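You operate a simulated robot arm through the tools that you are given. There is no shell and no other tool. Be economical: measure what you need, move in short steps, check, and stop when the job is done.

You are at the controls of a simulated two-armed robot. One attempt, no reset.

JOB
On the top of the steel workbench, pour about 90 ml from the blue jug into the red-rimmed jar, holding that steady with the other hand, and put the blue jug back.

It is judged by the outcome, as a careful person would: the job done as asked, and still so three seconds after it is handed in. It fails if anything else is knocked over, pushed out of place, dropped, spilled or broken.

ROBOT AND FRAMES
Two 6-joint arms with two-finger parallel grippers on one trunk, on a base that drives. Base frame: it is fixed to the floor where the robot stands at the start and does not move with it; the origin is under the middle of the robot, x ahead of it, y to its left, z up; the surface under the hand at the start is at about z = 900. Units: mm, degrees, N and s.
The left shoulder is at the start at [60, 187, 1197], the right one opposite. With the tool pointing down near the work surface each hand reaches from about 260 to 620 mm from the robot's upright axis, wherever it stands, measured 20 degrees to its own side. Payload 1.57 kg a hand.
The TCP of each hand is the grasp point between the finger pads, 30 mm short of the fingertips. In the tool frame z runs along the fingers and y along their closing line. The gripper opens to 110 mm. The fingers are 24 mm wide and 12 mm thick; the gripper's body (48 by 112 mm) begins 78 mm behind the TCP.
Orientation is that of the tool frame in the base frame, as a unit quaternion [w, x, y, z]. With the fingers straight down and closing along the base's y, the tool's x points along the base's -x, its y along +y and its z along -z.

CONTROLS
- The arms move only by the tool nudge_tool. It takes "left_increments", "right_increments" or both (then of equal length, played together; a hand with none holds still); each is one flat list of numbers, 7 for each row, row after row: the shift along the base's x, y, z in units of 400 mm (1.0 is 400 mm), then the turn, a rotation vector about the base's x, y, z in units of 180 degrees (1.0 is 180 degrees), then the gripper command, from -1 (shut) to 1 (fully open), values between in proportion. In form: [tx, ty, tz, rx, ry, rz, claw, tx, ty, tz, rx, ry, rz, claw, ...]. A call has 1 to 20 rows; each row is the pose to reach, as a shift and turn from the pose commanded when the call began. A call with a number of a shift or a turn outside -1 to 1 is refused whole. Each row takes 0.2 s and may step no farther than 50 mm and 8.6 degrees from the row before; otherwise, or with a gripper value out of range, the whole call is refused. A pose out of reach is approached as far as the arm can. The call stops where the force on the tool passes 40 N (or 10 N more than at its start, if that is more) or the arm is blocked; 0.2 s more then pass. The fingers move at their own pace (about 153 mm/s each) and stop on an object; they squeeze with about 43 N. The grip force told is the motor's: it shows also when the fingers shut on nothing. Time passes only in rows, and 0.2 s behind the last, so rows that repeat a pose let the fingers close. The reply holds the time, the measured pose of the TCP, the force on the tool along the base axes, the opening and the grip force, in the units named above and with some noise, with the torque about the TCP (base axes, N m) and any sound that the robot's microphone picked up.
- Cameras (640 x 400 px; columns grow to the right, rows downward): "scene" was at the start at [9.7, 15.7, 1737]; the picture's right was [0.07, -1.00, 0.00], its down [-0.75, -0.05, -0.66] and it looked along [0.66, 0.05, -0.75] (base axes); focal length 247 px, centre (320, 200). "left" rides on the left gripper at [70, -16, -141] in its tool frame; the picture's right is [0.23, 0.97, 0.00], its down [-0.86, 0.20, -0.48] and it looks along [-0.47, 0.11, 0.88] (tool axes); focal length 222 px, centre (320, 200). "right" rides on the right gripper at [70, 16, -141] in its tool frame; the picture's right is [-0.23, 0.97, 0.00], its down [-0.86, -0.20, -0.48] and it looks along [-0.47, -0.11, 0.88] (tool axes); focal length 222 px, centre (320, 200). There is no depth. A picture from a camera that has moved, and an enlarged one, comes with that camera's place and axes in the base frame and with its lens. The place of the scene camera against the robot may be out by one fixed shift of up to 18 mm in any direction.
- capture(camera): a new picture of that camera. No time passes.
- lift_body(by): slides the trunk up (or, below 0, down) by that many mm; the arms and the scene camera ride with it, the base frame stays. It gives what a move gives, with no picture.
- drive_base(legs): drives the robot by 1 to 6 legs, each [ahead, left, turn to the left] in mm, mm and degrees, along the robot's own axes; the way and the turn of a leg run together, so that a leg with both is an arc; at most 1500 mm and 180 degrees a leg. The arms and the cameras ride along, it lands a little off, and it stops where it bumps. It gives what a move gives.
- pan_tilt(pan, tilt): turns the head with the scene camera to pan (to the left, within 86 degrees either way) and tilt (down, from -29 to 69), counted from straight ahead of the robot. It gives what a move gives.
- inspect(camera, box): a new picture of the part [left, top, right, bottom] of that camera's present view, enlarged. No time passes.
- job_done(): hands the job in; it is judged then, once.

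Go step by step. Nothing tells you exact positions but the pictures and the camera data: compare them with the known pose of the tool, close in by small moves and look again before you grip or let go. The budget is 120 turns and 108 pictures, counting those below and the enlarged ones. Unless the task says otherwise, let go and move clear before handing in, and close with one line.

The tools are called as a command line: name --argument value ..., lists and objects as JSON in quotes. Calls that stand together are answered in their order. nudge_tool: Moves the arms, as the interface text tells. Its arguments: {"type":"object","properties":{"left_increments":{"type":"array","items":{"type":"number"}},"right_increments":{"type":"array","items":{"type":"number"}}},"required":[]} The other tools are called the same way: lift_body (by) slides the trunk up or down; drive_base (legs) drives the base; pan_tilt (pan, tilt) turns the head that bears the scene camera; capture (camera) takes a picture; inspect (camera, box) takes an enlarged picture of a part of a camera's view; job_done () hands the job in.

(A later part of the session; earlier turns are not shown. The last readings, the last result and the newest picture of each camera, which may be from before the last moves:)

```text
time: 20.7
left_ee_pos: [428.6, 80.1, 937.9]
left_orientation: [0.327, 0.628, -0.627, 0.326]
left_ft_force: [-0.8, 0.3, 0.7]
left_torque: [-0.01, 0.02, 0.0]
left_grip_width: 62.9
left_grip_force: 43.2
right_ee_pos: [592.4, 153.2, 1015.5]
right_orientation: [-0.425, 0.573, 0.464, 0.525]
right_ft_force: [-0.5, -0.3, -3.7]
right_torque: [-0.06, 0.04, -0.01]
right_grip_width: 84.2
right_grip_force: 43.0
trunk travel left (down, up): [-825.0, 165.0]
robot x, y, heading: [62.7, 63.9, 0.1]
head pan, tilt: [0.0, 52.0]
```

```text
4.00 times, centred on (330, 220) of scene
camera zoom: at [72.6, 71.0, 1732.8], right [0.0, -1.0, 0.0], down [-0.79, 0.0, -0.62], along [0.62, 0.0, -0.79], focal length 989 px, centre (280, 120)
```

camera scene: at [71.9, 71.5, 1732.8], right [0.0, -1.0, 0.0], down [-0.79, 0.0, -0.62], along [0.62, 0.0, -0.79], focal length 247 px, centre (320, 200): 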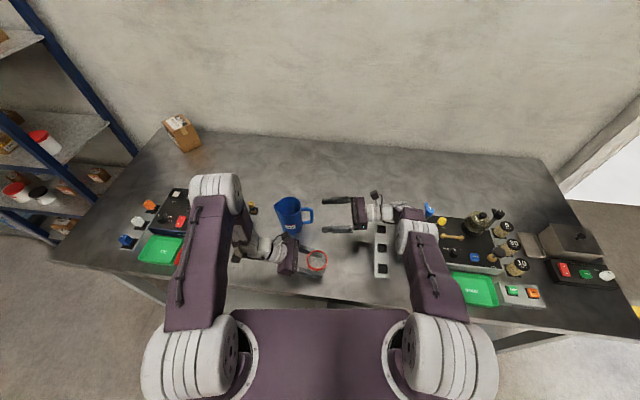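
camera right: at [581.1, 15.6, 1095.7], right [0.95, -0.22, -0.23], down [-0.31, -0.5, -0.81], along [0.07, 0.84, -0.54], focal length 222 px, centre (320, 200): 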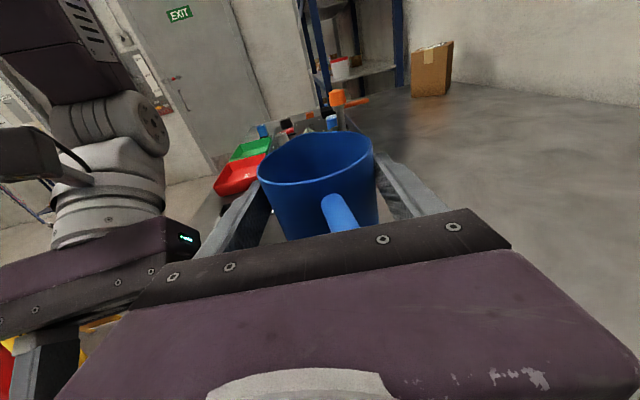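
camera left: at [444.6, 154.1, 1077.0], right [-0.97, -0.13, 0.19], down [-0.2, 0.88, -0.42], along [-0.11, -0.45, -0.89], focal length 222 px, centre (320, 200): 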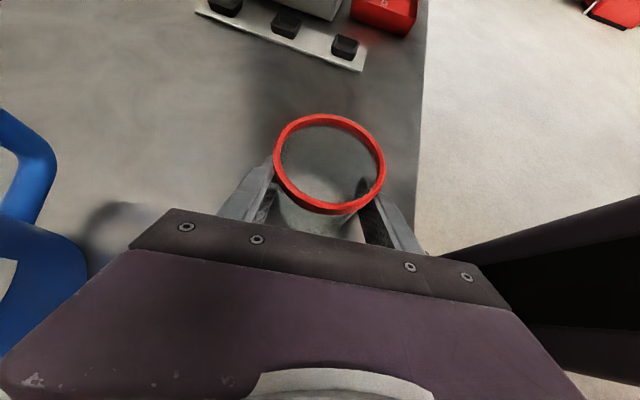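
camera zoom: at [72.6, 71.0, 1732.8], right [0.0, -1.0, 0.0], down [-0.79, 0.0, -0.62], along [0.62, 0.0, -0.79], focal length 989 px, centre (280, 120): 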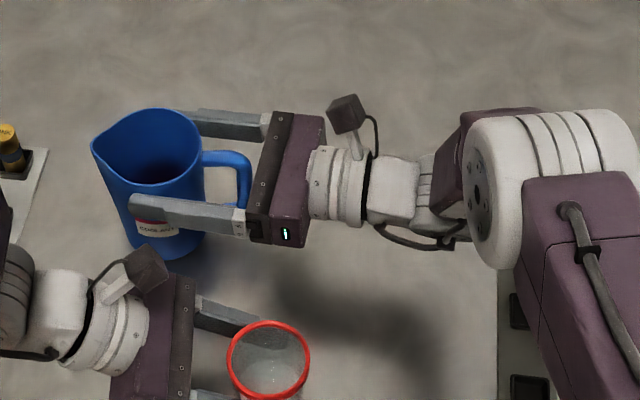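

The jug now moves with the hand and reads about 4 N, so it is holding. I'll raise it another 30 mm to see whether it slips again.

nudge_tool --right_increments '[0, 0, 0.015, 0, 0, 0, 0.1, 0, 0, 0.03, 0, 0, 0, 0.1, 0, 0, 0.045, 0, 0, 0, 0.1, 0, 0, 0.06, 0, 0, 0, 0.1, 0, 0, 0.075, 0, 0, 0, 0.1, 0, 0, 0.075, 0, 0, 0, 0.1]'

capture --camera "right"

capture --camera "left"

```text
time: 22.1
left_ee_pos: [427.4, 79.8, 938.1]
left_orientation: [0.326, 0.628, -0.627, 0.326]
left_ft_force: [-0.5, 0.4, 0.7]
left_torque: [0.03, 0.05, -0.02]
left_grip_width: 62.7
left_grip_force: 43.1
right_ee_pos: [592.8, 153.6, 1044.3]
right_orientation: [-0.425, 0.574, 0.463, 0.525]
right_ft_force: [0.9, 0.0, -3.0]
right_torque: [-0.06, 0.03, 0.01]
right_grip_width: 84.2
right_grip_force: 42.6
trunk travel left (down, up): [-825.0, 165.0]
robot x, y, heading: [64.1, 61.6, 0.1]
head pan, tilt: [0.0, 52.0]
```

```text
67 pictures are left
camera right: at [580.5, 16.1, 1125.9], right [0.95, -0.22, -0.23], down [-0.31, -0.5, -0.81], along [0.07, 0.84, -0.54], focal length 222 px, centre (320, 200)
```

right: 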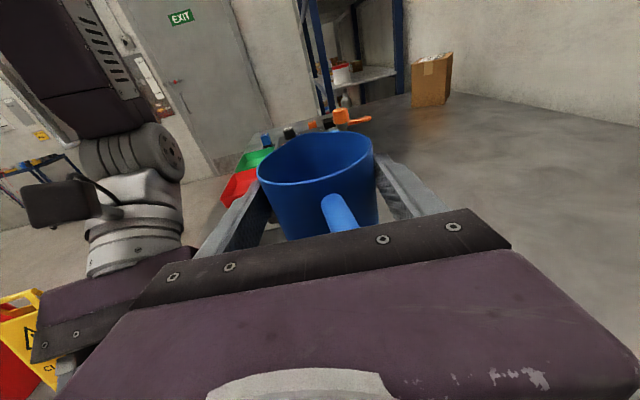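

```text
66 pictures are left
camera left: at [444.9, 154.1, 1076.9], right [-0.97, -0.13, 0.19], down [-0.2, 0.88, -0.42], along [-0.11, -0.45, -0.89], focal length 222 px, centre (320, 200)
```

left: 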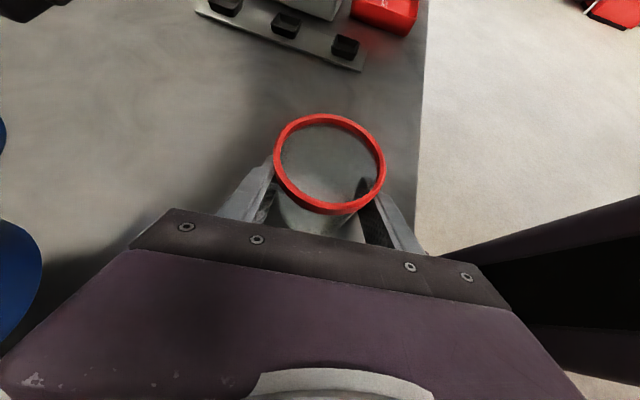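

The jug holds steady now. I'll test-tilt by 15° here to see whether it turns with the hand instead of hanging.

nudge_tool --right_increments '[0, 0, 0.01, -0.0272, 0.0058, 0, 0, 0, 0, 0.02, -0.0543, 0.0115, 0, 0, 0, 0, 0.03, -0.0815, 0.0173, 0, 0, 0, 0, 0.03, -0.0815, 0.0173, 0, 0]'

capture --camera "right"

inspect --camera "scene" --box '[260, 160, 400, 260]'

```text
time: 23.1
left_ee_pos: [427.1, 78.8, 938.6]
left_orientation: [0.327, 0.628, -0.627, 0.326]
left_ft_force: [-0.4, -0.6, 1.5]
left_torque: [0.01, 0.02, -0.01]
left_grip_width: 62.9
left_grip_force: 42.5
right_ee_pos: [592.9, 153.5, 1057.7]
right_orientation: [-0.361, 0.637, 0.515, 0.446]
right_ft_force: [-0.1, -0.4, -3.2]
right_torque: [0.02, 0.01, 0.0]
right_grip_width: 84.5
right_grip_force: 43.2
trunk travel left (down, up): [-825.0, 165.0]
robot x, y, heading: [65.7, 63.1, -0.1]
head pan, tilt: [0.0, 52.0]
```

```text
65 pictures are left
camera right: at [586.1, 41.3, 1170.8], right [0.94, -0.28, -0.21], down [-0.35, -0.68, -0.64], along [0.03, 0.67, -0.74], focal length 222 px, centre (320, 200)
```

right: 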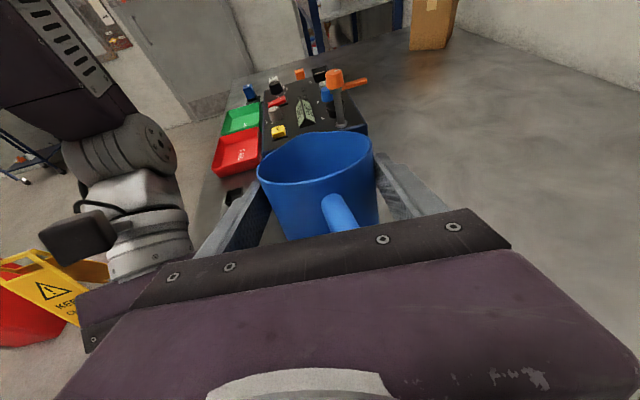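

```text
4.00 times, centred on (330, 210) of scene
camera zoom: at [72.8, 70.9, 1732.8], right [0.0, -1.0, 0.0], down [-0.79, 0.0, -0.62], along [0.62, 0.0, -0.79], focal length 989 px, centre (280, 160)
```

zoom: 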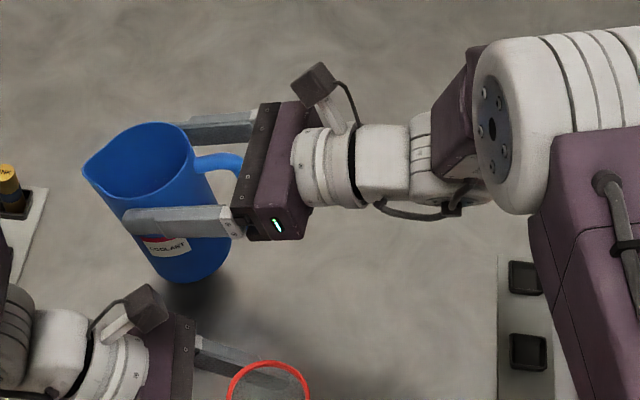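

The jug tilts with the hand. Its weight is about 3.4 N. I'll carry it around, first toward −y and then back toward the robot, to a spot beside the jar.

nudge_tool --right_increments '[0, -0.03, 0.02, 0, 0, 0, 0, 0, -0.08, 0.05, 0, 0, 0, 0, 0, -0.14, 0.0825, 0, 0, 0, 0, 0, -0.2, 0.0825, 0, 0, 0, 0, 0, -0.26, 0.0825, 0, 0, 0, 0, 0, -0.32, 0.0825, 0, 0, 0, 0, 0, -0.38, 0.0825, 0, 0, 0, 0, -0.01, -0.42, 0.0825, 0, 0, 0, 0, -0.04, -0.4475, 0.0825, 0, 0, 0, 0, -0.09, -0.4575, 0.0825, 0, 0, 0, 0, -0.15, -0.4575, 0.0825, 0, 0, 0, 0, -0.21, -0.4575, 0.0825, 0, 0, 0, 0, -0.27, -0.4575, 0.0825, 0, 0, 0, 0, -0.33, -0.4575, 0.0825, 0, 0, 0, 0, -0.38, -0.4575, 0.0825, 0, 0, 0, 0, -0.41, -0.4575, 0.0825, 0, 0, 0, 0, -0.42, -0.4575, 0.0825, 0, 0, 0, 0, -0.42, -0.4575, 0.0825, 0, 0, 0, 0]'

capture --camera "right"

capture --camera "scene"

capture --camera "left"

```text
time: 26.9
left_ee_pos: [427.8, 79.6, 939.0]
left_orientation: [0.326, 0.628, -0.627, 0.326]
left_ft_force: [-0.3, -0.1, -1.2]
left_torque: [0.01, -0.02, -0.02]
left_grip_width: 62.9
left_grip_force: 43.5
right_ee_pos: [423.7, -30.8, 1088.4]
right_orientation: [-0.361, 0.637, 0.515, 0.446]
right_ft_force: [-0.4, 0.1, -3.7]
right_torque: [0.01, -0.02, 0.02]
right_grip_width: 83.9
right_grip_force: 43.5
trunk travel left (down, up): [-825.0, 165.0]
robot x, y, heading: [66.9, 64.2, 0.1]
head pan, tilt: [0.0, 52.0]
```

```text
63 pictures are left
camera right: at [417.7, -142.6, 1202.8], right [0.94, -0.28, -0.21], down [-0.35, -0.68, -0.64], along [0.03, 0.67, -0.74], focal length 222 px, centre (320, 200)
```

right: 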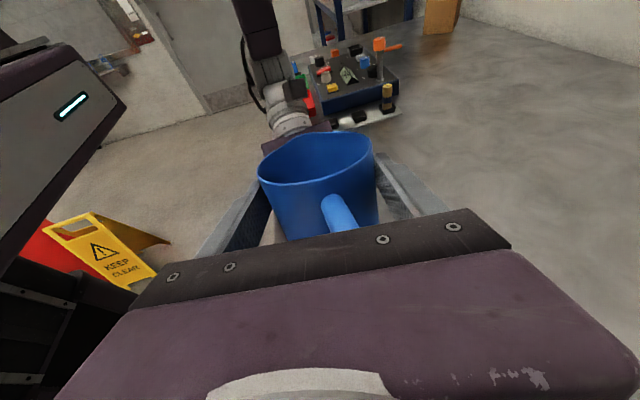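

```text
62 pictures are left
camera scene: at [72.5, 70.7, 1732.8], right [0.0, -1.0, 0.0], down [-0.79, 0.0, -0.62], along [0.62, 0.0, -0.79], focal length 247 px, centre (320, 200)
```

scene: 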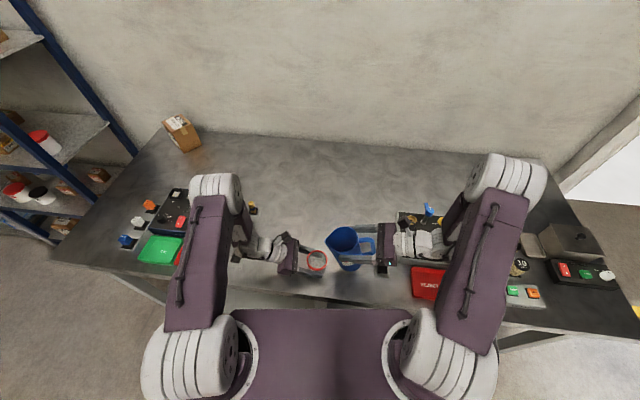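

```text
61 pictures are left
camera left: at [444.9, 153.9, 1076.9], right [-0.97, -0.13, 0.19], down [-0.2, 0.88, -0.42], along [-0.11, -0.45, -0.89], focal length 222 px, centre (320, 200)
```

left: 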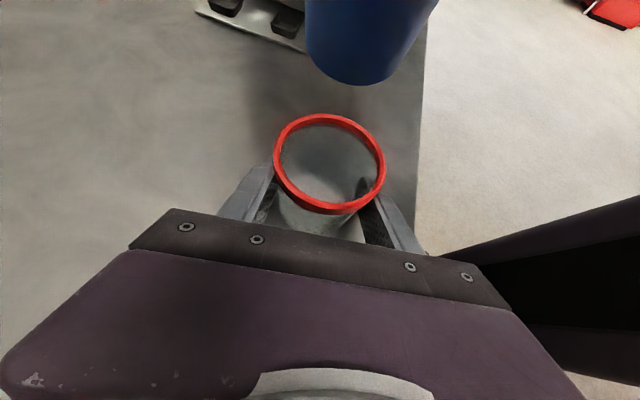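

The jug is beside the jar and the left camera looks straight over the jar. I'll tilt to 45° and bring the spout above the jar mouth, still about 45 mm high.

nudge_tool --right_increments '[0, 0.014, -0.012, -0.0278, 0, 0, 0, 0, 0.028, -0.025, -0.0556, 0, 0, 0, 0, 0.042, -0.04, -0.0833, 0, 0, 0, 0, 0.056, -0.055, -0.1111, 0, 0, 0, 0, 0.07, -0.07, -0.1389, 0, 0, 0, 0.0, 0.085, -0.08, -0.1667, 0, 0, 0, 0.0, 0.085, -0.08, -0.1667, 0, 0, 0]'

capture --camera "left"

inspect --camera "scene" --box '[270, 200, 410, 290]'

capture --camera "right"

```text
time: 28.5
left_ee_pos: [427.5, 79.1, 938.6]
left_orientation: [0.326, 0.628, -0.627, 0.326]
left_ft_force: [0.4, 1.1, -0.1]
left_torque: [0.04, 0.02, 0.0]
left_grip_width: 62.9
left_grip_force: 42.8
right_ee_pos: [425.3, 3.7, 1059.6]
right_orientation: [-0.184, 0.709, 0.613, 0.298]
right_ft_force: [0.2, 0.0, -3.7]
right_torque: [0.12, -0.06, -0.05]
right_grip_width: 83.8
right_grip_force: 43.2
trunk travel left (down, up): [-825.0, 165.0]
robot x, y, heading: [68.1, 60.3, 0.1]
head pan, tilt: [0.0, 52.0]
```

```text
60 pictures are left
camera left: at [444.9, 153.7, 1076.9], right [-0.97, -0.13, 0.19], down [-0.2, 0.88, -0.42], along [-0.11, -0.45, -0.89], focal length 222 px, centre (320, 200)
```

left: 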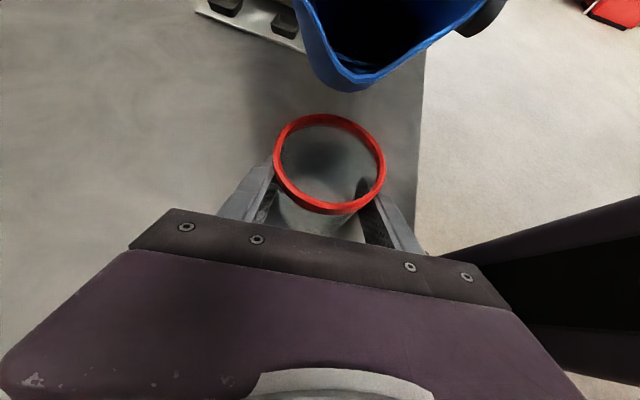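

```text
4.44 times, centred on (340, 245) of scene
camera zoom: at [72.5, 70.3, 1732.8], right [0.0, -1.0, 0.0], down [-0.79, 0.0, -0.62], along [0.62, 0.0, -0.79], focal length 1098 px, centre (231, 0)
```

zoom: 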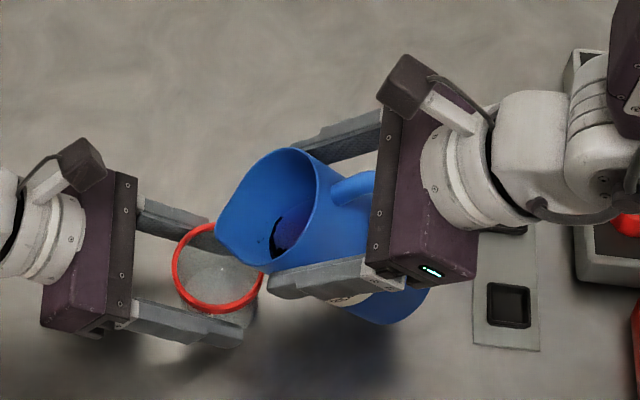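

```text
58 pictures are left
camera right: at [418.7, -36.8, 1211.5], right [0.94, -0.35, -0.05], down [-0.35, -0.91, -0.21], along [0.03, 0.21, -0.98], focal length 222 px, centre (320, 200)
```

right: 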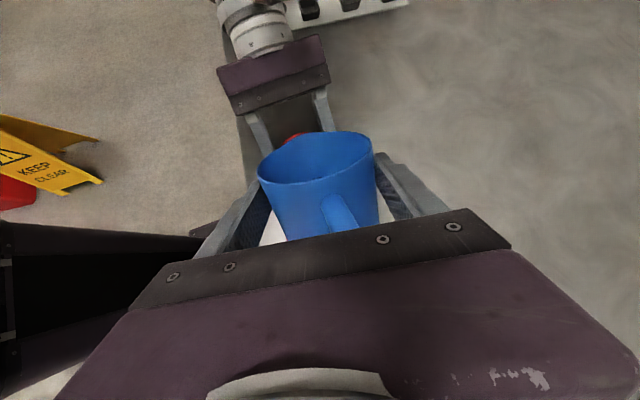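

The spout tip is at about (433, 70, 1018), over the jar mouth (428, 78, rim 976). I'll go to 60° keeping the tip there and about 15 mm lower.

nudge_tool --right_increments '[-0.005, 0.008, -0.005, -0.0278, 0, 0, 0, -0.01, 0.017, -0.003, -0.0556, 0, 0, 0, -0.01, 0.027, 0.0, -0.0833, 0, 0, 0, -0.01, 0.027, 0.0, -0.0833, 0, 0, 0]'

capture --camera "left"

inspect --camera "scene" --box '[280, 215, 380, 285]'

```text
time: 29.5
left_ee_pos: [427.2, 80.1, 937.9]
left_orientation: [0.327, 0.627, -0.627, 0.326]
left_ft_force: [-0.7, 0.0, -0.2]
left_torque: [-0.05, 0.01, -0.02]
left_grip_width: 63.0
left_grip_force: 42.2
right_ee_pos: [421.3, 14.2, 1058.3]
right_orientation: [-0.089, 0.727, 0.646, 0.214]
right_ft_force: [-0.4, -0.3, -3.4]
right_torque: [0.13, 0.04, 0.02]
right_grip_width: 84.1
right_grip_force: 43.1
trunk travel left (down, up): [-825.0, 165.0]
robot x, y, heading: [67.1, 61.8, -0.0]
head pan, tilt: [0.0, 52.0]
```

```text
57 pictures are left
camera left: at [444.9, 153.9, 1076.9], right [-0.97, -0.13, 0.19], down [-0.2, 0.88, -0.42], along [-0.11, -0.45, -0.89], focal length 222 px, centre (320, 200)
```

left: 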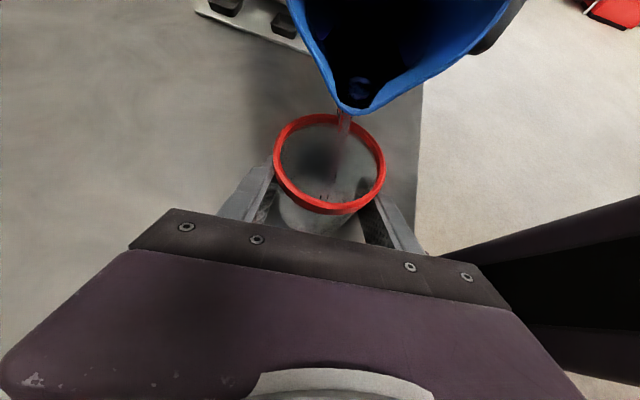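

```text
5.71 times, centred on (330, 250) of scene
camera zoom: at [72.6, 70.7, 1732.8], right [0.0, -1.0, 0.0], down [-0.79, 0.0, -0.62], along [0.62, 0.0, -0.79], focal length 1412 px, centre (263, -86)
```

zoom: 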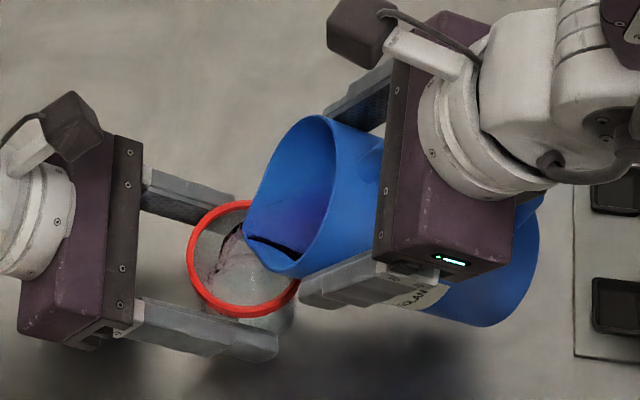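

A stream is already falling cleanly into the jar. I'll hold this tilt briefly and watch the level.

nudge_tool --right_increments '[0, 0, 0, 0, 0, 0, 0, 0, 0, 0, 0, 0, 0, 0]'

inspect --camera "left" --box '[240, 60, 420, 240]'

inspect --camera "scene" --box '[290, 235, 350, 280]'

```text
time: 30.1
left_ee_pos: [427.6, 79.9, 938.1]
left_orientation: [-0.327, -0.627, 0.628, -0.325]
left_ft_force: [-0.2, -0.8, 0.1]
left_torque: [0.01, -0.02, -0.01]
left_grip_width: 62.9
left_grip_force: 43.0
right_ee_pos: [420.6, 15.0, 1058.9]
right_orientation: [-0.09, 0.726, 0.647, 0.215]
right_ft_force: [0.7, 0.0, -3.5]
right_torque: [0.17, 0.0, 0.03]
right_grip_width: 84.0
right_grip_force: 43.6
trunk travel left (down, up): [-825.0, 165.0]
robot x, y, heading: [66.4, 60.3, 0.2]
head pan, tilt: [0.0, 52.0]
```

```text
2.22 times, centred on (330, 150) of left
camera zoom: at [444.9, 153.9, 1076.9], right [-0.97, -0.13, 0.19], down [-0.2, 0.88, -0.42], along [-0.11, -0.45, -0.89], focal length 494 px, centre (298, 311)
```

zoom: 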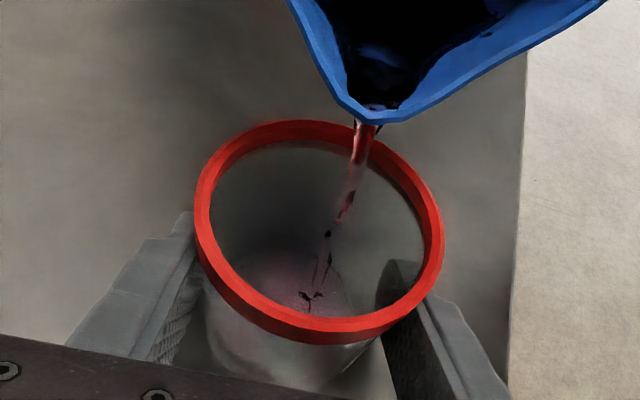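

```text
8.89 times, centred on (320, 258) of scene
camera zoom: at [72.5, 70.7, 1732.8], right [0.0, -1.0, 0.0], down [-0.79, 0.0, -0.62], along [0.62, 0.0, -0.79], focal length 2197 px, centre (320, -311)
```

zoom: 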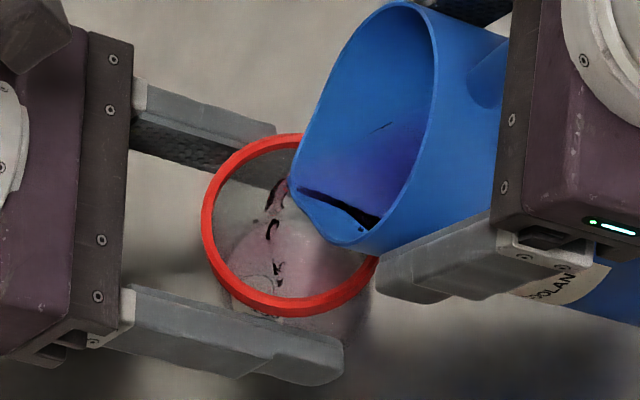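

The flow is thin and landing well inside. I'll tilt 3° more and hold.

nudge_tool --right_increments '[0, 0.006, 0.007, -0.0167, 0, 0, 0, 0, 0.006, 0.007, -0.0167, 0, 0, 0, 0, 0.006, 0.007, -0.0167, 0, 0, 0]'

inspect --camera "left" --box '[240, 60, 420, 240]'

inspect --camera "scene" --box '[290, 235, 350, 280]'

```text
time: 30.9
left_ee_pos: [427.8, 80.1, 938.4]
left_orientation: [-0.326, -0.628, 0.628, -0.325]
left_ft_force: [0.4, -0.5, 0.0]
left_torque: [0.01, -0.01, 0.0]
left_grip_width: 63.0
left_grip_force: 42.6
right_ee_pos: [421.3, 16.8, 1061.8]
right_orientation: [-0.071, 0.728, 0.653, 0.197]
right_ft_force: [-0.7, -0.6, -3.3]
right_torque: [0.16, 0.03, 0.03]
right_grip_width: 84.1
right_grip_force: 42.6
trunk travel left (down, up): [-825.0, 165.0]
robot x, y, heading: [65.5, 62.8, 0.0]
head pan, tilt: [0.0, 52.0]
```

```text
2.22 times, centred on (330, 150) of left
camera zoom: at [445.0, 153.7, 1076.9], right [-0.97, -0.13, 0.19], down [-0.2, 0.88, -0.42], along [-0.11, -0.45, -0.89], focal length 494 px, centre (298, 311)
```

zoom: 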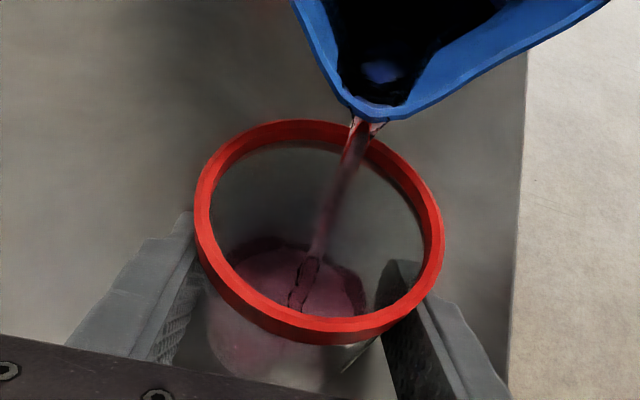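

```text
8.89 times, centred on (320, 258) of scene
camera zoom: at [72.7, 70.4, 1732.8], right [0.0, -1.0, 0.0], down [-0.79, 0.0, -0.62], along [0.62, 0.0, -0.79], focal length 2197 px, centre (320, -311)
```

zoom: 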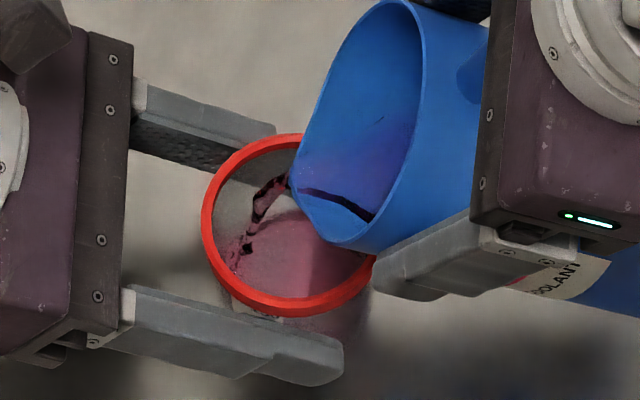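

The level is climbing. No time passes between looks, so I'll enlarge the jar to read the level properly.

inspect --camera "left" --box '[270, 110, 390, 220]'

inspect --camera "scene" --box '[305, 245, 335, 275]'

```text
3.64 times, centred on (330, 165) of left
camera zoom: at [445.0, 153.7, 1076.9], right [-0.97, -0.13, 0.19], down [-0.2, 0.88, -0.42], along [-0.11, -0.45, -0.89], focal length 808 px, centre (284, 327)
```

zoom: 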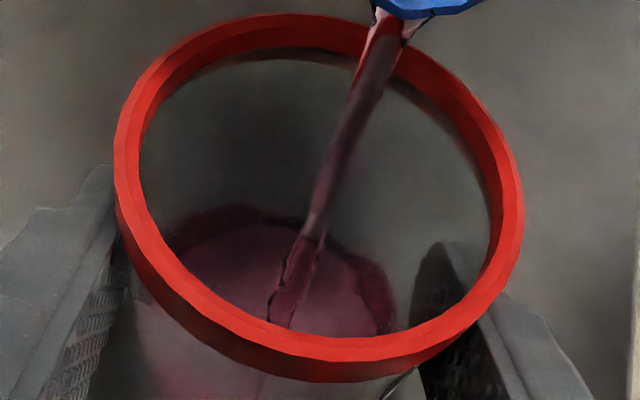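

```text
13.33 times, centred on (320, 260) of scene
camera zoom: at [72.7, 70.4, 1732.8], right [0.0, -1.0, 0.0], down [-0.79, 0.0, -0.62], along [0.62, 0.0, -0.79], focal length 3295 px, centre (320, -600)
```

zoom: 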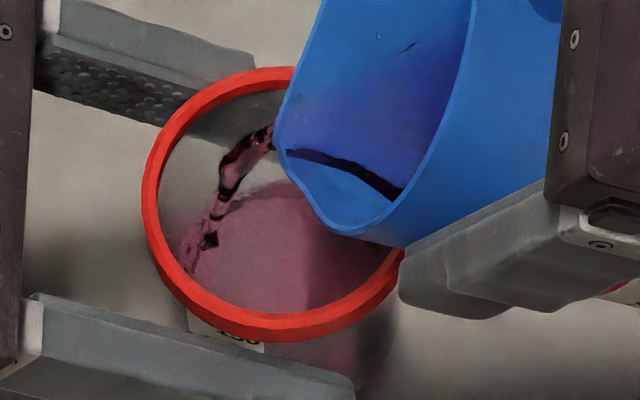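

By the left view, about 20 ml is in. I'll continue at this tilt plus 1° for half a second.

nudge_tool --right_increments '[0, 0.002, 0.002, -0.0056, 0, 0, 0, 0, 0.002, 0.002, -0.0056, 0, 0, 0, 0, 0.002, 0.002, -0.0056, 0, 0, 0]'

inspect --camera "left" --box '[270, 90, 390, 220]'

inspect --camera "scene" --box '[290, 235, 350, 280]'

```text
time: 31.7
left_ee_pos: [427.4, 79.1, 938.8]
left_orientation: [0.326, 0.628, -0.627, 0.326]
left_ft_force: [0.8, 0.5, 0.0]
left_torque: [0.0, -0.01, 0.02]
left_grip_width: 63.3
left_grip_force: 43.0
right_ee_pos: [420.8, 18.0, 1062.2]
right_orientation: [-0.064, 0.729, 0.654, 0.191]
right_ft_force: [-0.1, -0.5, -3.9]
right_torque: [0.13, 0.0, 0.0]
right_grip_width: 83.8
right_grip_force: 42.8
trunk travel left (down, up): [-825.0, 165.0]
robot x, y, heading: [64.0, 57.9, -0.3]
head pan, tilt: [0.0, 52.0]
```

```text
3.08 times, centred on (330, 155) of left
camera zoom: at [444.8, 154.0, 1076.9], right [-0.97, -0.13, 0.19], down [-0.2, 0.88, -0.42], along [-0.11, -0.45, -0.89], focal length 684 px, centre (289, 338)
```

zoom: 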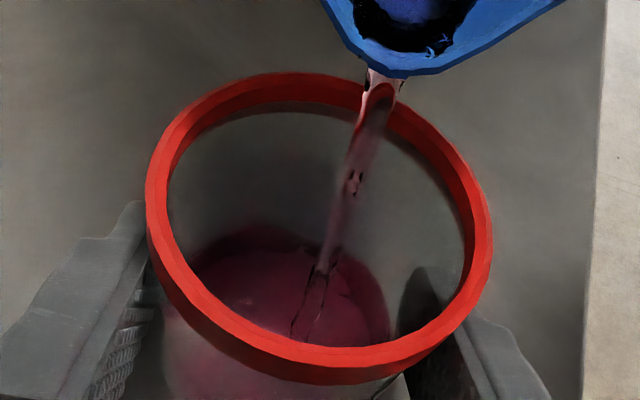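

```text
8.89 times, centred on (320, 258) of scene
camera zoom: at [72.4, 70.8, 1732.8], right [0.0, -1.0, 0.0], down [-0.79, 0.0, -0.62], along [0.62, 0.0, -0.79], focal length 2197 px, centre (320, -311)
```

zoom: 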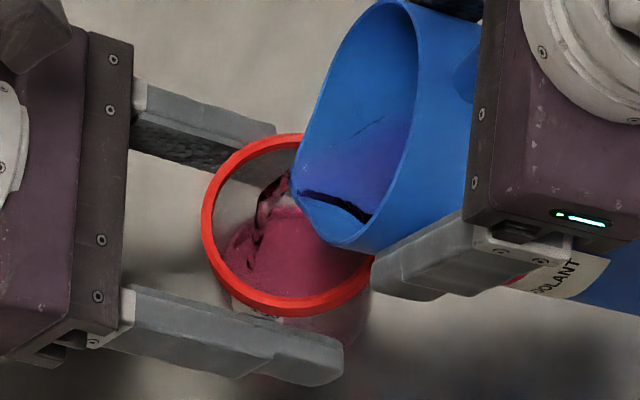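

About 40 ml is in, flowing at roughly 25 ml/s. I'll give it another 0.8 s.

nudge_tool --right_increments '[0, 0.001, 0.001, -0.0028, 0, 0, 0, 0, 0.001, 0.001, -0.0028, 0, 0, 0, 0, 0.001, 0.001, -0.0028, 0, 0, 0]'

inspect --camera "left" --box '[270, 90, 390, 220]'

inspect --camera "scene" --box '[290, 235, 350, 280]'

```text
time: 32.5
left_ee_pos: [428.5, 80.2, 937.7]
left_orientation: [0.326, 0.628, -0.627, 0.326]
left_ft_force: [-0.4, 0.0, -0.4]
left_torque: [0.0, 0.01, -0.01]
left_grip_width: 63.3
left_grip_force: 43.3
right_ee_pos: [420.5, 18.6, 1063.5]
right_orientation: [-0.06, 0.73, 0.654, 0.189]
right_ft_force: [-0.5, 0.0, -3.3]
right_torque: [0.16, -0.01, -0.03]
right_grip_width: 84.0
right_grip_force: 43.2
trunk travel left (down, up): [-825.0, 165.0]
robot x, y, heading: [66.2, 61.5, -0.0]
head pan, tilt: [0.0, 52.0]
```

```text
3.08 times, centred on (330, 155) of left
camera zoom: at [444.8, 153.9, 1076.9], right [-0.97, -0.13, 0.19], down [-0.2, 0.88, -0.42], along [-0.11, -0.45, -0.89], focal length 684 px, centre (289, 338)
```

zoom: 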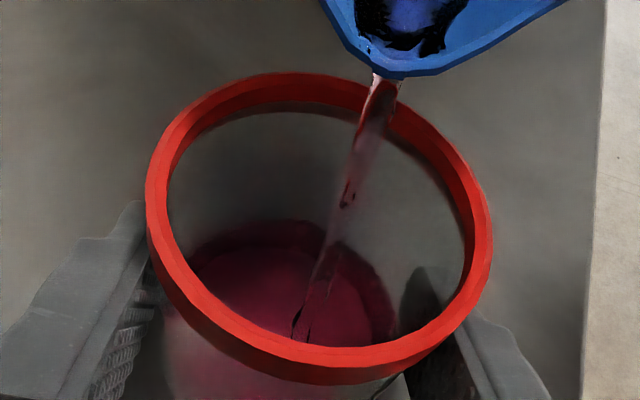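

```text
8.89 times, centred on (320, 258) of scene
camera zoom: at [72.4, 70.7, 1732.8], right [0.0, -1.0, 0.0], down [-0.79, 0.0, -0.62], along [0.62, 0.0, -0.79], focal length 2197 px, centre (320, -311)
```

zoom: 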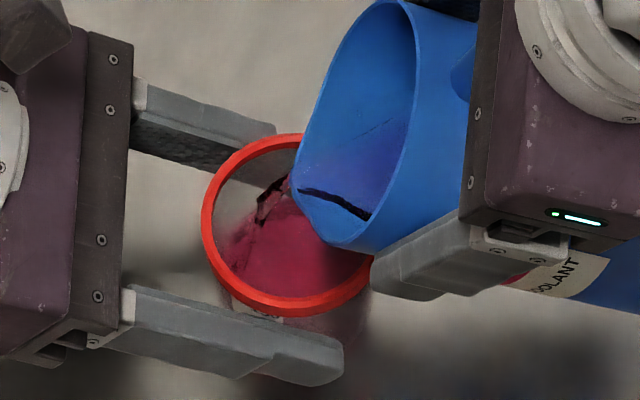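

The flow is slowing at about 48 ml, because this tilt is nearly drained out. I'll tilt 2° more.

nudge_tool --right_increments '[0, 0.004, 0.0045, -0.0111, 0, 0, 0, 0, 0.004, 0.0045, -0.0111, 0, 0, 0, 0, 0.004, 0.0045, -0.0111, 0, 0, 0]'

inspect --camera "left" --box '[270, 90, 390, 220]'

```text
time: 33.3
left_ee_pos: [428.1, 78.4, 938.3]
left_orientation: [-0.326, -0.628, 0.628, -0.325]
left_ft_force: [0.6, 0.4, -0.5]
left_torque: [-0.04, 0.0, 0.01]
left_grip_width: 63.1
left_grip_force: 43.3
right_ee_pos: [420.4, 21.7, 1064.1]
right_orientation: [-0.049, 0.73, 0.659, 0.177]
right_ft_force: [0.7, -0.1, -2.6]
right_torque: [0.14, 0.02, 0.02]
right_grip_width: 84.0
right_grip_force: 43.2
trunk travel left (down, up): [-825.0, 165.0]
robot x, y, heading: [66.6, 59.9, 0.2]
head pan, tilt: [0.0, 52.0]
```

```text
3.08 times, centred on (330, 155) of left
camera zoom: at [444.9, 153.8, 1076.9], right [-0.97, -0.13, 0.19], down [-0.2, 0.88, -0.42], along [-0.11, -0.45, -0.89], focal length 684 px, centre (289, 338)
```

zoom: 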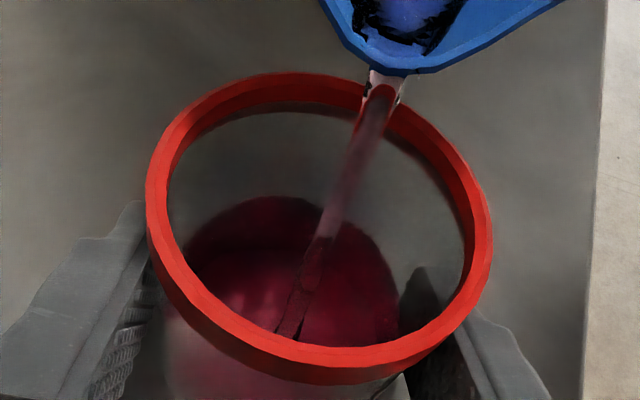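

The level jumped to roughly 76 ml. I'll tilt back 15° now to stop, then read the scale.

nudge_tool --right_increments '[0, -0.014, -0.01, 0.042, 0, 0, 0, 0, -0.03, -0.025, 0.0833, 0, 0, 0, 0, -0.03, -0.025, 0.0833, 0, 0, 0]'

inspect --camera "left" --box '[270, 90, 390, 220]'

inspect --camera "scene" --box '[290, 235, 350, 280]'

```text
time: 34.1
left_ee_pos: [427.1, 80.7, 938.7]
left_orientation: [-0.326, -0.628, 0.628, -0.325]
left_ft_force: [-0.6, 0.1, 0.0]
left_torque: [0.02, -0.01, 0.02]
left_grip_width: 63.2
left_grip_force: 42.9
right_ee_pos: [420.6, 7.9, 1054.6]
right_orientation: [-0.143, 0.717, 0.629, 0.262]
right_ft_force: [-1.0, 0.5, -3.0]
right_torque: [0.1, 0.0, 0.0]
right_grip_width: 84.0
right_grip_force: 43.2
trunk travel left (down, up): [-825.0, 165.0]
robot x, y, heading: [62.0, 62.5, 0.1]
head pan, tilt: [0.0, 52.0]
```

```text
3.08 times, centred on (330, 155) of left
camera zoom: at [444.4, 154.8, 1077.0], right [-0.97, -0.13, 0.19], down [-0.2, 0.88, -0.42], along [-0.11, -0.45, -0.89], focal length 684 px, centre (289, 338)
```

zoom: 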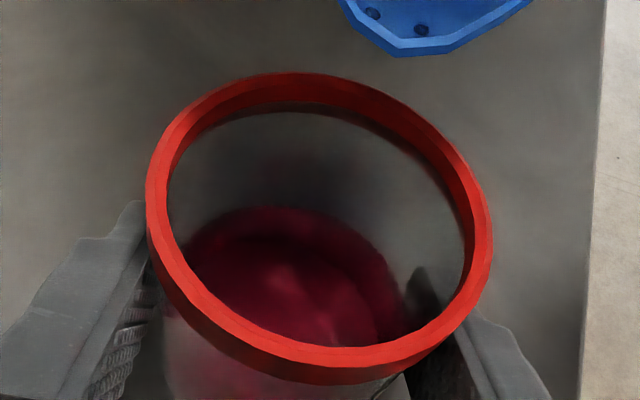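

```text
8.89 times, centred on (320, 258) of scene
camera zoom: at [71.6, 72.2, 1732.8], right [0.0, -1.0, 0.0], down [-0.79, 0.0, -0.62], along [0.62, 0.0, -0.79], focal length 2197 px, centre (320, -311)
```

zoom: 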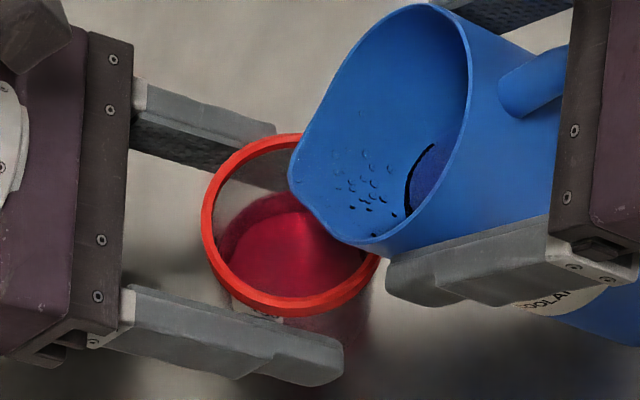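

The pour has stopped cleanly. Triangulating the jar (axis y ≈ 72, marks 50 ml per 17.5 mm), the settled level is about 64 ml. I'll pour a little more, slightly past the former tilt, and check.

nudge_tool --right_increments '[0, 0.014, 0.014, -0.042, 0, 0, 0, 0, 0.03, 0.025, -0.0833, 0, 0, 0, 0, 0.033, 0.028, -0.092, 0, 0, 0, 0, 0.033, 0.028, -0.092, 0, 0, 0]'

inspect --camera "left" --box '[270, 90, 390, 220]'

```text
time: 35.1
left_ee_pos: [426.2, 79.0, 938.2]
left_orientation: [0.326, 0.628, -0.627, 0.326]
left_ft_force: [-0.2, 0.0, -0.4]
left_torque: [0.02, 0.0, -0.02]
left_grip_width: 63.1
left_grip_force: 43.1
right_ee_pos: [421.5, 20.5, 1065.7]
right_orientation: [-0.038, 0.731, 0.66, 0.168]
right_ft_force: [0.2, -0.1, -2.8]
right_torque: [0.14, -0.04, 0.0]
right_grip_width: 83.9
right_grip_force: 42.8
trunk travel left (down, up): [-825.0, 165.0]
robot x, y, heading: [64.1, 60.6, 0.0]
head pan, tilt: [0.0, 52.0]
```

```text
3.08 times, centred on (330, 155) of left
camera zoom: at [444.8, 153.8, 1076.9], right [-0.97, -0.13, 0.19], down [-0.2, 0.88, -0.42], along [-0.11, -0.45, -0.89], focal length 684 px, centre (289, 338)
```

zoom: 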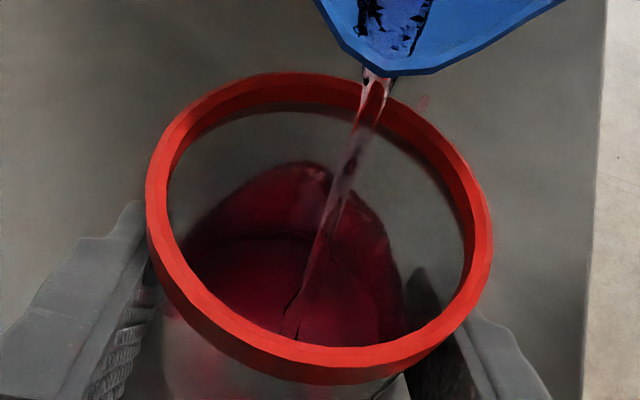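

The surface is surging, so I can't read it while it pours. I'll hold one row longer, then tilt back and let it settle.

nudge_tool --right_increments '[0, 0, 0, 0, 0, 0, 0, 0, -0.016, -0.012, 0.044, 0, 0, 0, 0, -0.033, -0.028, 0.092, 0, 0, 0, 0, -0.033, -0.028, 0.092, 0, 0, 0, 0, -0.033, -0.028, 0.092, 0, 0, 0, 0, -0.033, -0.028, 0.092, 0, 0, 0]'

inspect --camera "left" --box '[270, 90, 390, 220]'

inspect --camera "scene" --box '[280, 230, 360, 290]'

```text
time: 36.5
left_ee_pos: [427.8, 79.6, 938.6]
left_orientation: [0.326, 0.628, -0.627, 0.326]
left_ft_force: [-0.8, 0.5, 0.2]
left_torque: [-0.01, 0.01, 0.01]
left_grip_width: 63.0
left_grip_force: 42.6
right_ee_pos: [420.8, 6.8, 1054.5]
right_orientation: [-0.143, 0.718, 0.629, 0.262]
right_ft_force: [0.6, -0.5, -2.1]
right_torque: [0.1, 0.04, -0.01]
right_grip_width: 83.8
right_grip_force: 43.2
trunk travel left (down, up): [-825.0, 165.0]
robot x, y, heading: [64.6, 57.8, -0.2]
head pan, tilt: [0.0, 52.0]
```

```text
3.08 times, centred on (330, 155) of left
camera zoom: at [445.1, 153.5, 1076.9], right [-0.97, -0.13, 0.19], down [-0.2, 0.88, -0.42], along [-0.11, -0.45, -0.89], focal length 684 px, centre (289, 338)
```

zoom: 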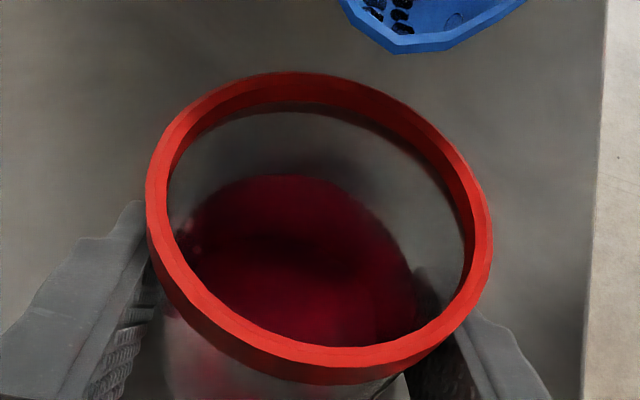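

```text
6.67 times, centred on (320, 260) of scene
camera zoom: at [72.8, 70.0, 1732.8], right [0.0, -1.0, 0.0], down [-0.79, 0.0, -0.62], along [0.62, 0.0, -0.79], focal length 1648 px, centre (320, -200)
```

zoom: 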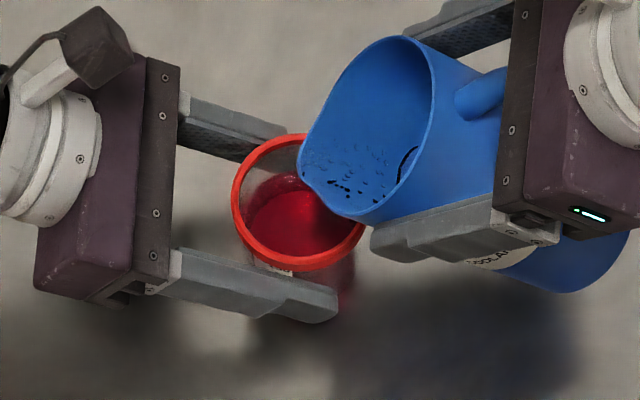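

The surface seems to have risen to about the 90 ml height. I'll let it settle and read again.

nudge_tool --right_increments '[0, 0, 0, 0.02, 0, 0, 0, 0, 0, 0.005, 0.03, 0, 0, 0, 0, 0, 0.01, 0.04, 0, 0, 0, 0, 0, 0.01, 0.04, 0, 0, 0, 0, 0, 0.01, 0.04, 0, 0, 0]'

inspect --camera "left" --box '[270, 90, 390, 220]'

inspect --camera "scene" --box '[300, 240, 350, 280]'

```text
time: 37.7
left_ee_pos: [427.6, 79.7, 938.1]
left_orientation: [0.326, 0.628, -0.626, 0.326]
left_ft_force: [-0.1, 0.5, -1.1]
left_torque: [0.01, 0.01, 0.02]
left_grip_width: 63.4
left_grip_force: 42.6
right_ee_pos: [420.1, 7.4, 1058.4]
right_orientation: [-0.188, 0.707, 0.611, 0.301]
right_ft_force: [0.3, 0.1, -1.8]
right_torque: [0.09, 0.0, -0.01]
right_grip_width: 84.0
right_grip_force: 43.3
trunk travel left (down, up): [-825.0, 165.0]
robot x, y, heading: [64.6, 59.3, -0.1]
head pan, tilt: [0.0, 52.0]
```

```text
3.08 times, centred on (330, 155) of left
camera zoom: at [444.8, 154.0, 1076.9], right [-0.97, -0.13, 0.19], down [-0.2, 0.88, -0.42], along [-0.11, -0.45, -0.89], focal length 684 px, centre (289, 338)
```

zoom: 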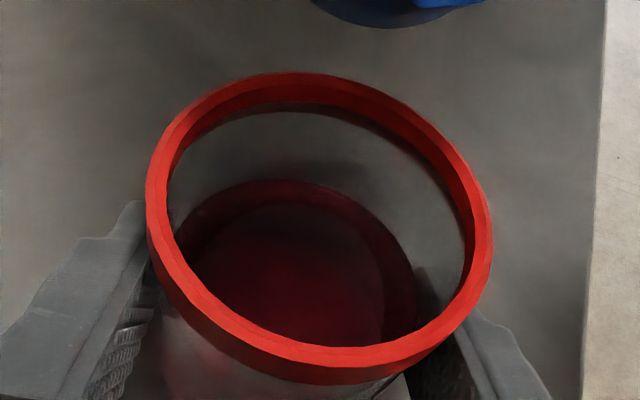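

```text
10.00 times, centred on (325, 260) of scene
camera zoom: at [72.4, 70.8, 1732.8], right [0.0, -1.0, 0.0], down [-0.79, 0.0, -0.62], along [0.62, 0.0, -0.79], focal length 2472 px, centre (270, -400)
```

zoom: 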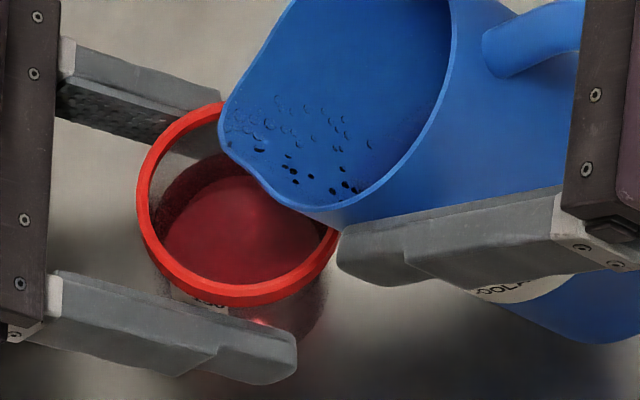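

It has settled at an estimated 90 to 100 ml, which is close enough. I'll bring the jug upright over the jar, back it away and return it above its own place.

nudge_tool --right_increments '[0, 0, 0.02, 0.0278, 0, 0, 0, 0, 0, 0.05, 0.0556, 0, 0, 0, 0, 0, 0.08, 0.0833, 0, 0, 0, 0, 0, 0.11, 0.1111, 0, 0, 0, 0, 0, 0.13, 0.1389, 0, 0, 0, 0, 0, 0.14, 0.1667, 0, 0, 0, 0, -0.02, 0.14, 0.1667, 0, 0, 0, 0, -0.06, 0.13, 0.1667, 0, 0, 0, 0, -0.09, 0.12, 0.1667, 0, 0, 0, 0.03, -0.1, 0.1, 0.1667, 0, 0, 0, 0.08, -0.1, 0.09, 0.1667, 0, 0, 0, 0.14, -0.1, 0.08, 0.1667, 0, 0, 0, 0.2, -0.1, 0.08, 0.1667, 0, 0, 0, 0.26, -0.1, 0.08, 0.1667, 0, 0, 0, 0.32, -0.1, 0.08, 0.1667, 0, 0, 0, 0.38, -0.1, 0.08, 0.1667, 0, 0, 0, 0.42, -0.08, 0.08, 0.1667, 0, 0, 0, 0.43, -0.05, 0.08, 0.1667, 0, 0, 0, 0.43, -0.02, 0.08, 0.1667, 0, 0, 0, 0.43, 0.0, 0.08, 0.1667, 0, 0, 0]'

capture --camera "right"

capture --camera "scene"

```text
time: 41.9
left_ee_pos: [428.6, 79.2, 938.6]
left_orientation: [0.326, 0.628, -0.627, 0.325]
left_ft_force: [-0.2, -0.4, 0.7]
left_torque: [0.05, -0.04, 0.0]
left_grip_width: 63.3
left_grip_force: 43.0
right_ee_pos: [593.2, 8.6, 1089.9]
right_orientation: [-0.364, 0.635, 0.512, 0.449]
right_ft_force: [0.3, 0.8, -3.0]
right_torque: [0.03, 0.0, 0.01]
right_grip_width: 83.9
right_grip_force: 42.9
trunk travel left (down, up): [-825.0, 165.0]
robot x, y, heading: [63.1, 62.5, -0.1]
head pan, tilt: [0.0, 52.0]
```

```text
37 pictures are left
camera right: at [586.7, -105.1, 1201.8], right [0.94, -0.28, -0.22], down [-0.35, -0.68, -0.65], along [0.03, 0.68, -0.73], focal length 222 px, centre (320, 200)
```

right: 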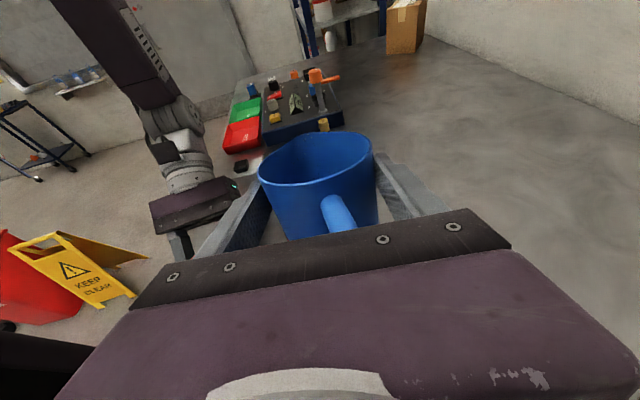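

```text
36 pictures are left
camera scene: at [72.7, 71.1, 1732.8], right [0.0, -1.0, 0.0], down [-0.79, 0.0, -0.62], along [0.62, 0.0, -0.79], focal length 247 px, centre (320, 200)
```

scene: 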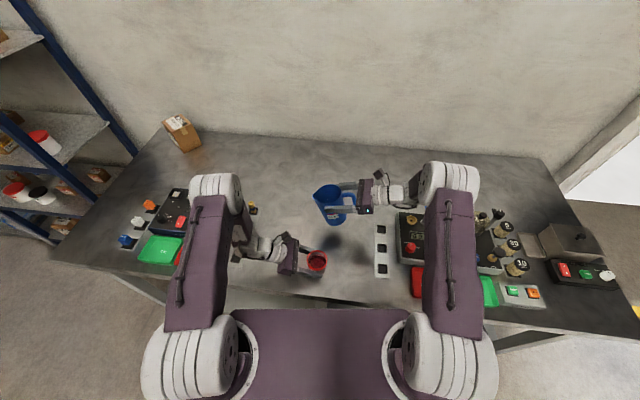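

The jug is clear and nothing was spilled. Before I put it down, I'll look into the jar, now unobstructed.

inspect --camera "scene" --box '[300, 240, 340, 280]'

nudge_tool --right_increments '[0, 0.04, 0, 0.0272, -0.0058, 0, 0, 0, 0.09, 0, 0.0543, -0.0115, 0, 0, 0, 0.15, -0.01, 0.0815, -0.0173, 0, 0, 0, 0.21, -0.03, 0.0815, -0.0173, 0, 0, 0.002, 0.27, -0.05, 0.0815, -0.0173, 0, 0, 0.004, 0.32, -0.07, 0.0815, -0.0173, 0, 0, 0.004, 0.35, -0.09, 0.0815, -0.0173, 0, 0, 0.004, 0.3605, -0.12, 0.0815, -0.0173, 0, 0, 0.004, 0.3605, -0.14, 0.0815, -0.0173, 0, 0, 0.004, 0.3605, -0.14, 0.0815, -0.0173, 0, 0]'

inspect --camera "scene" --box '[260, 170, 400, 270]'

capture --camera "right"

```text
10.00 times, centred on (320, 260) of scene
camera zoom: at [72.7, 71.1, 1732.8], right [0.0, -1.0, 0.0], down [-0.79, 0.0, -0.62], along [0.62, 0.0, -0.79], focal length 2472 px, centre (320, -400)
```

zoom: 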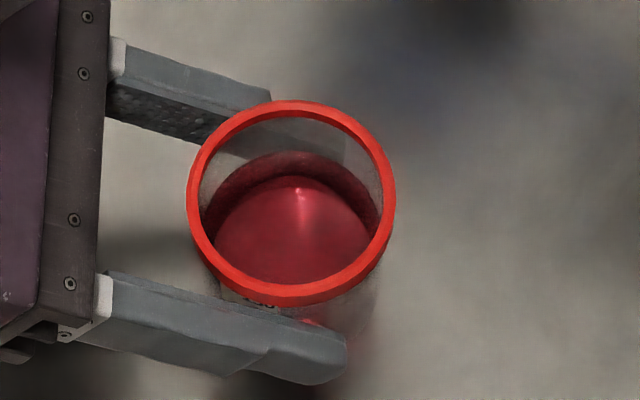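

```text
time: 44.1
left_ee_pos: [426.7, 79.1, 938.5]
left_orientation: [0.326, 0.628, -0.627, 0.326]
left_ft_force: [-0.2, 0.1, 1.0]
left_torque: [0.0, -0.02, 0.03]
left_grip_width: 63.2
left_grip_force: 42.4
right_ee_pos: [594.6, 152.7, 1034.0]
right_orientation: [-0.428, 0.572, 0.461, 0.527]
right_ft_force: [0.1, -0.6, -2.4]
right_torque: [-0.05, 0.04, 0.0]
right_grip_width: 83.9
right_grip_force: 42.7
trunk travel left (down, up): [-825.0, 165.0]
robot x, y, heading: [61.4, 62.1, 0.3]
head pan, tilt: [0.0, 52.0]
```

```text
4.00 times, centred on (330, 220) of scene
camera zoom: at [72.5, 71.0, 1732.8], right [0.0, -1.0, 0.0], down [-0.79, 0.0, -0.62], along [0.62, 0.0, -0.79], focal length 989 px, centre (280, 120)
```

zoom: 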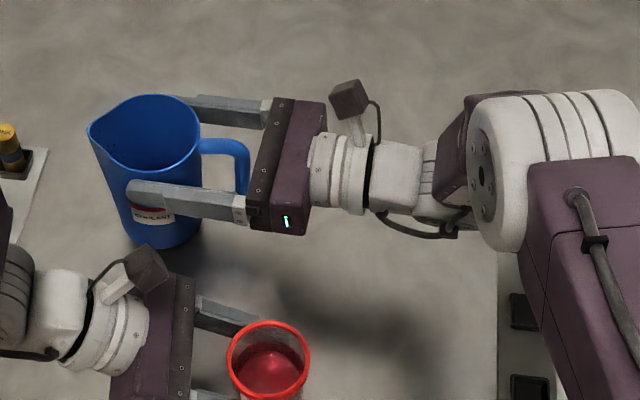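

```text
33 pictures are left
camera right: at [582.9, 14.3, 1112.4], right [0.95, -0.22, -0.23], down [-0.31, -0.49, -0.82], along [0.07, 0.84, -0.53], focal length 222 px, centre (320, 200)
```

right: 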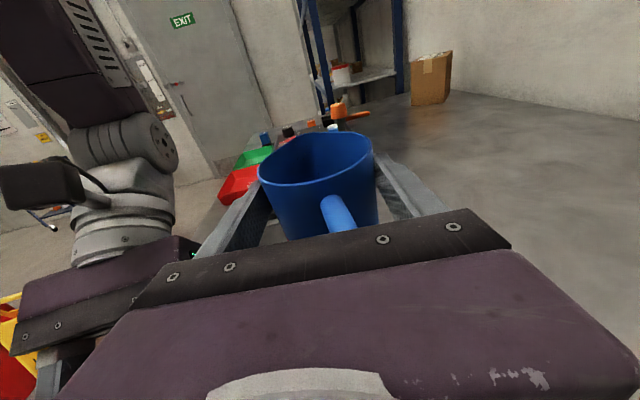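

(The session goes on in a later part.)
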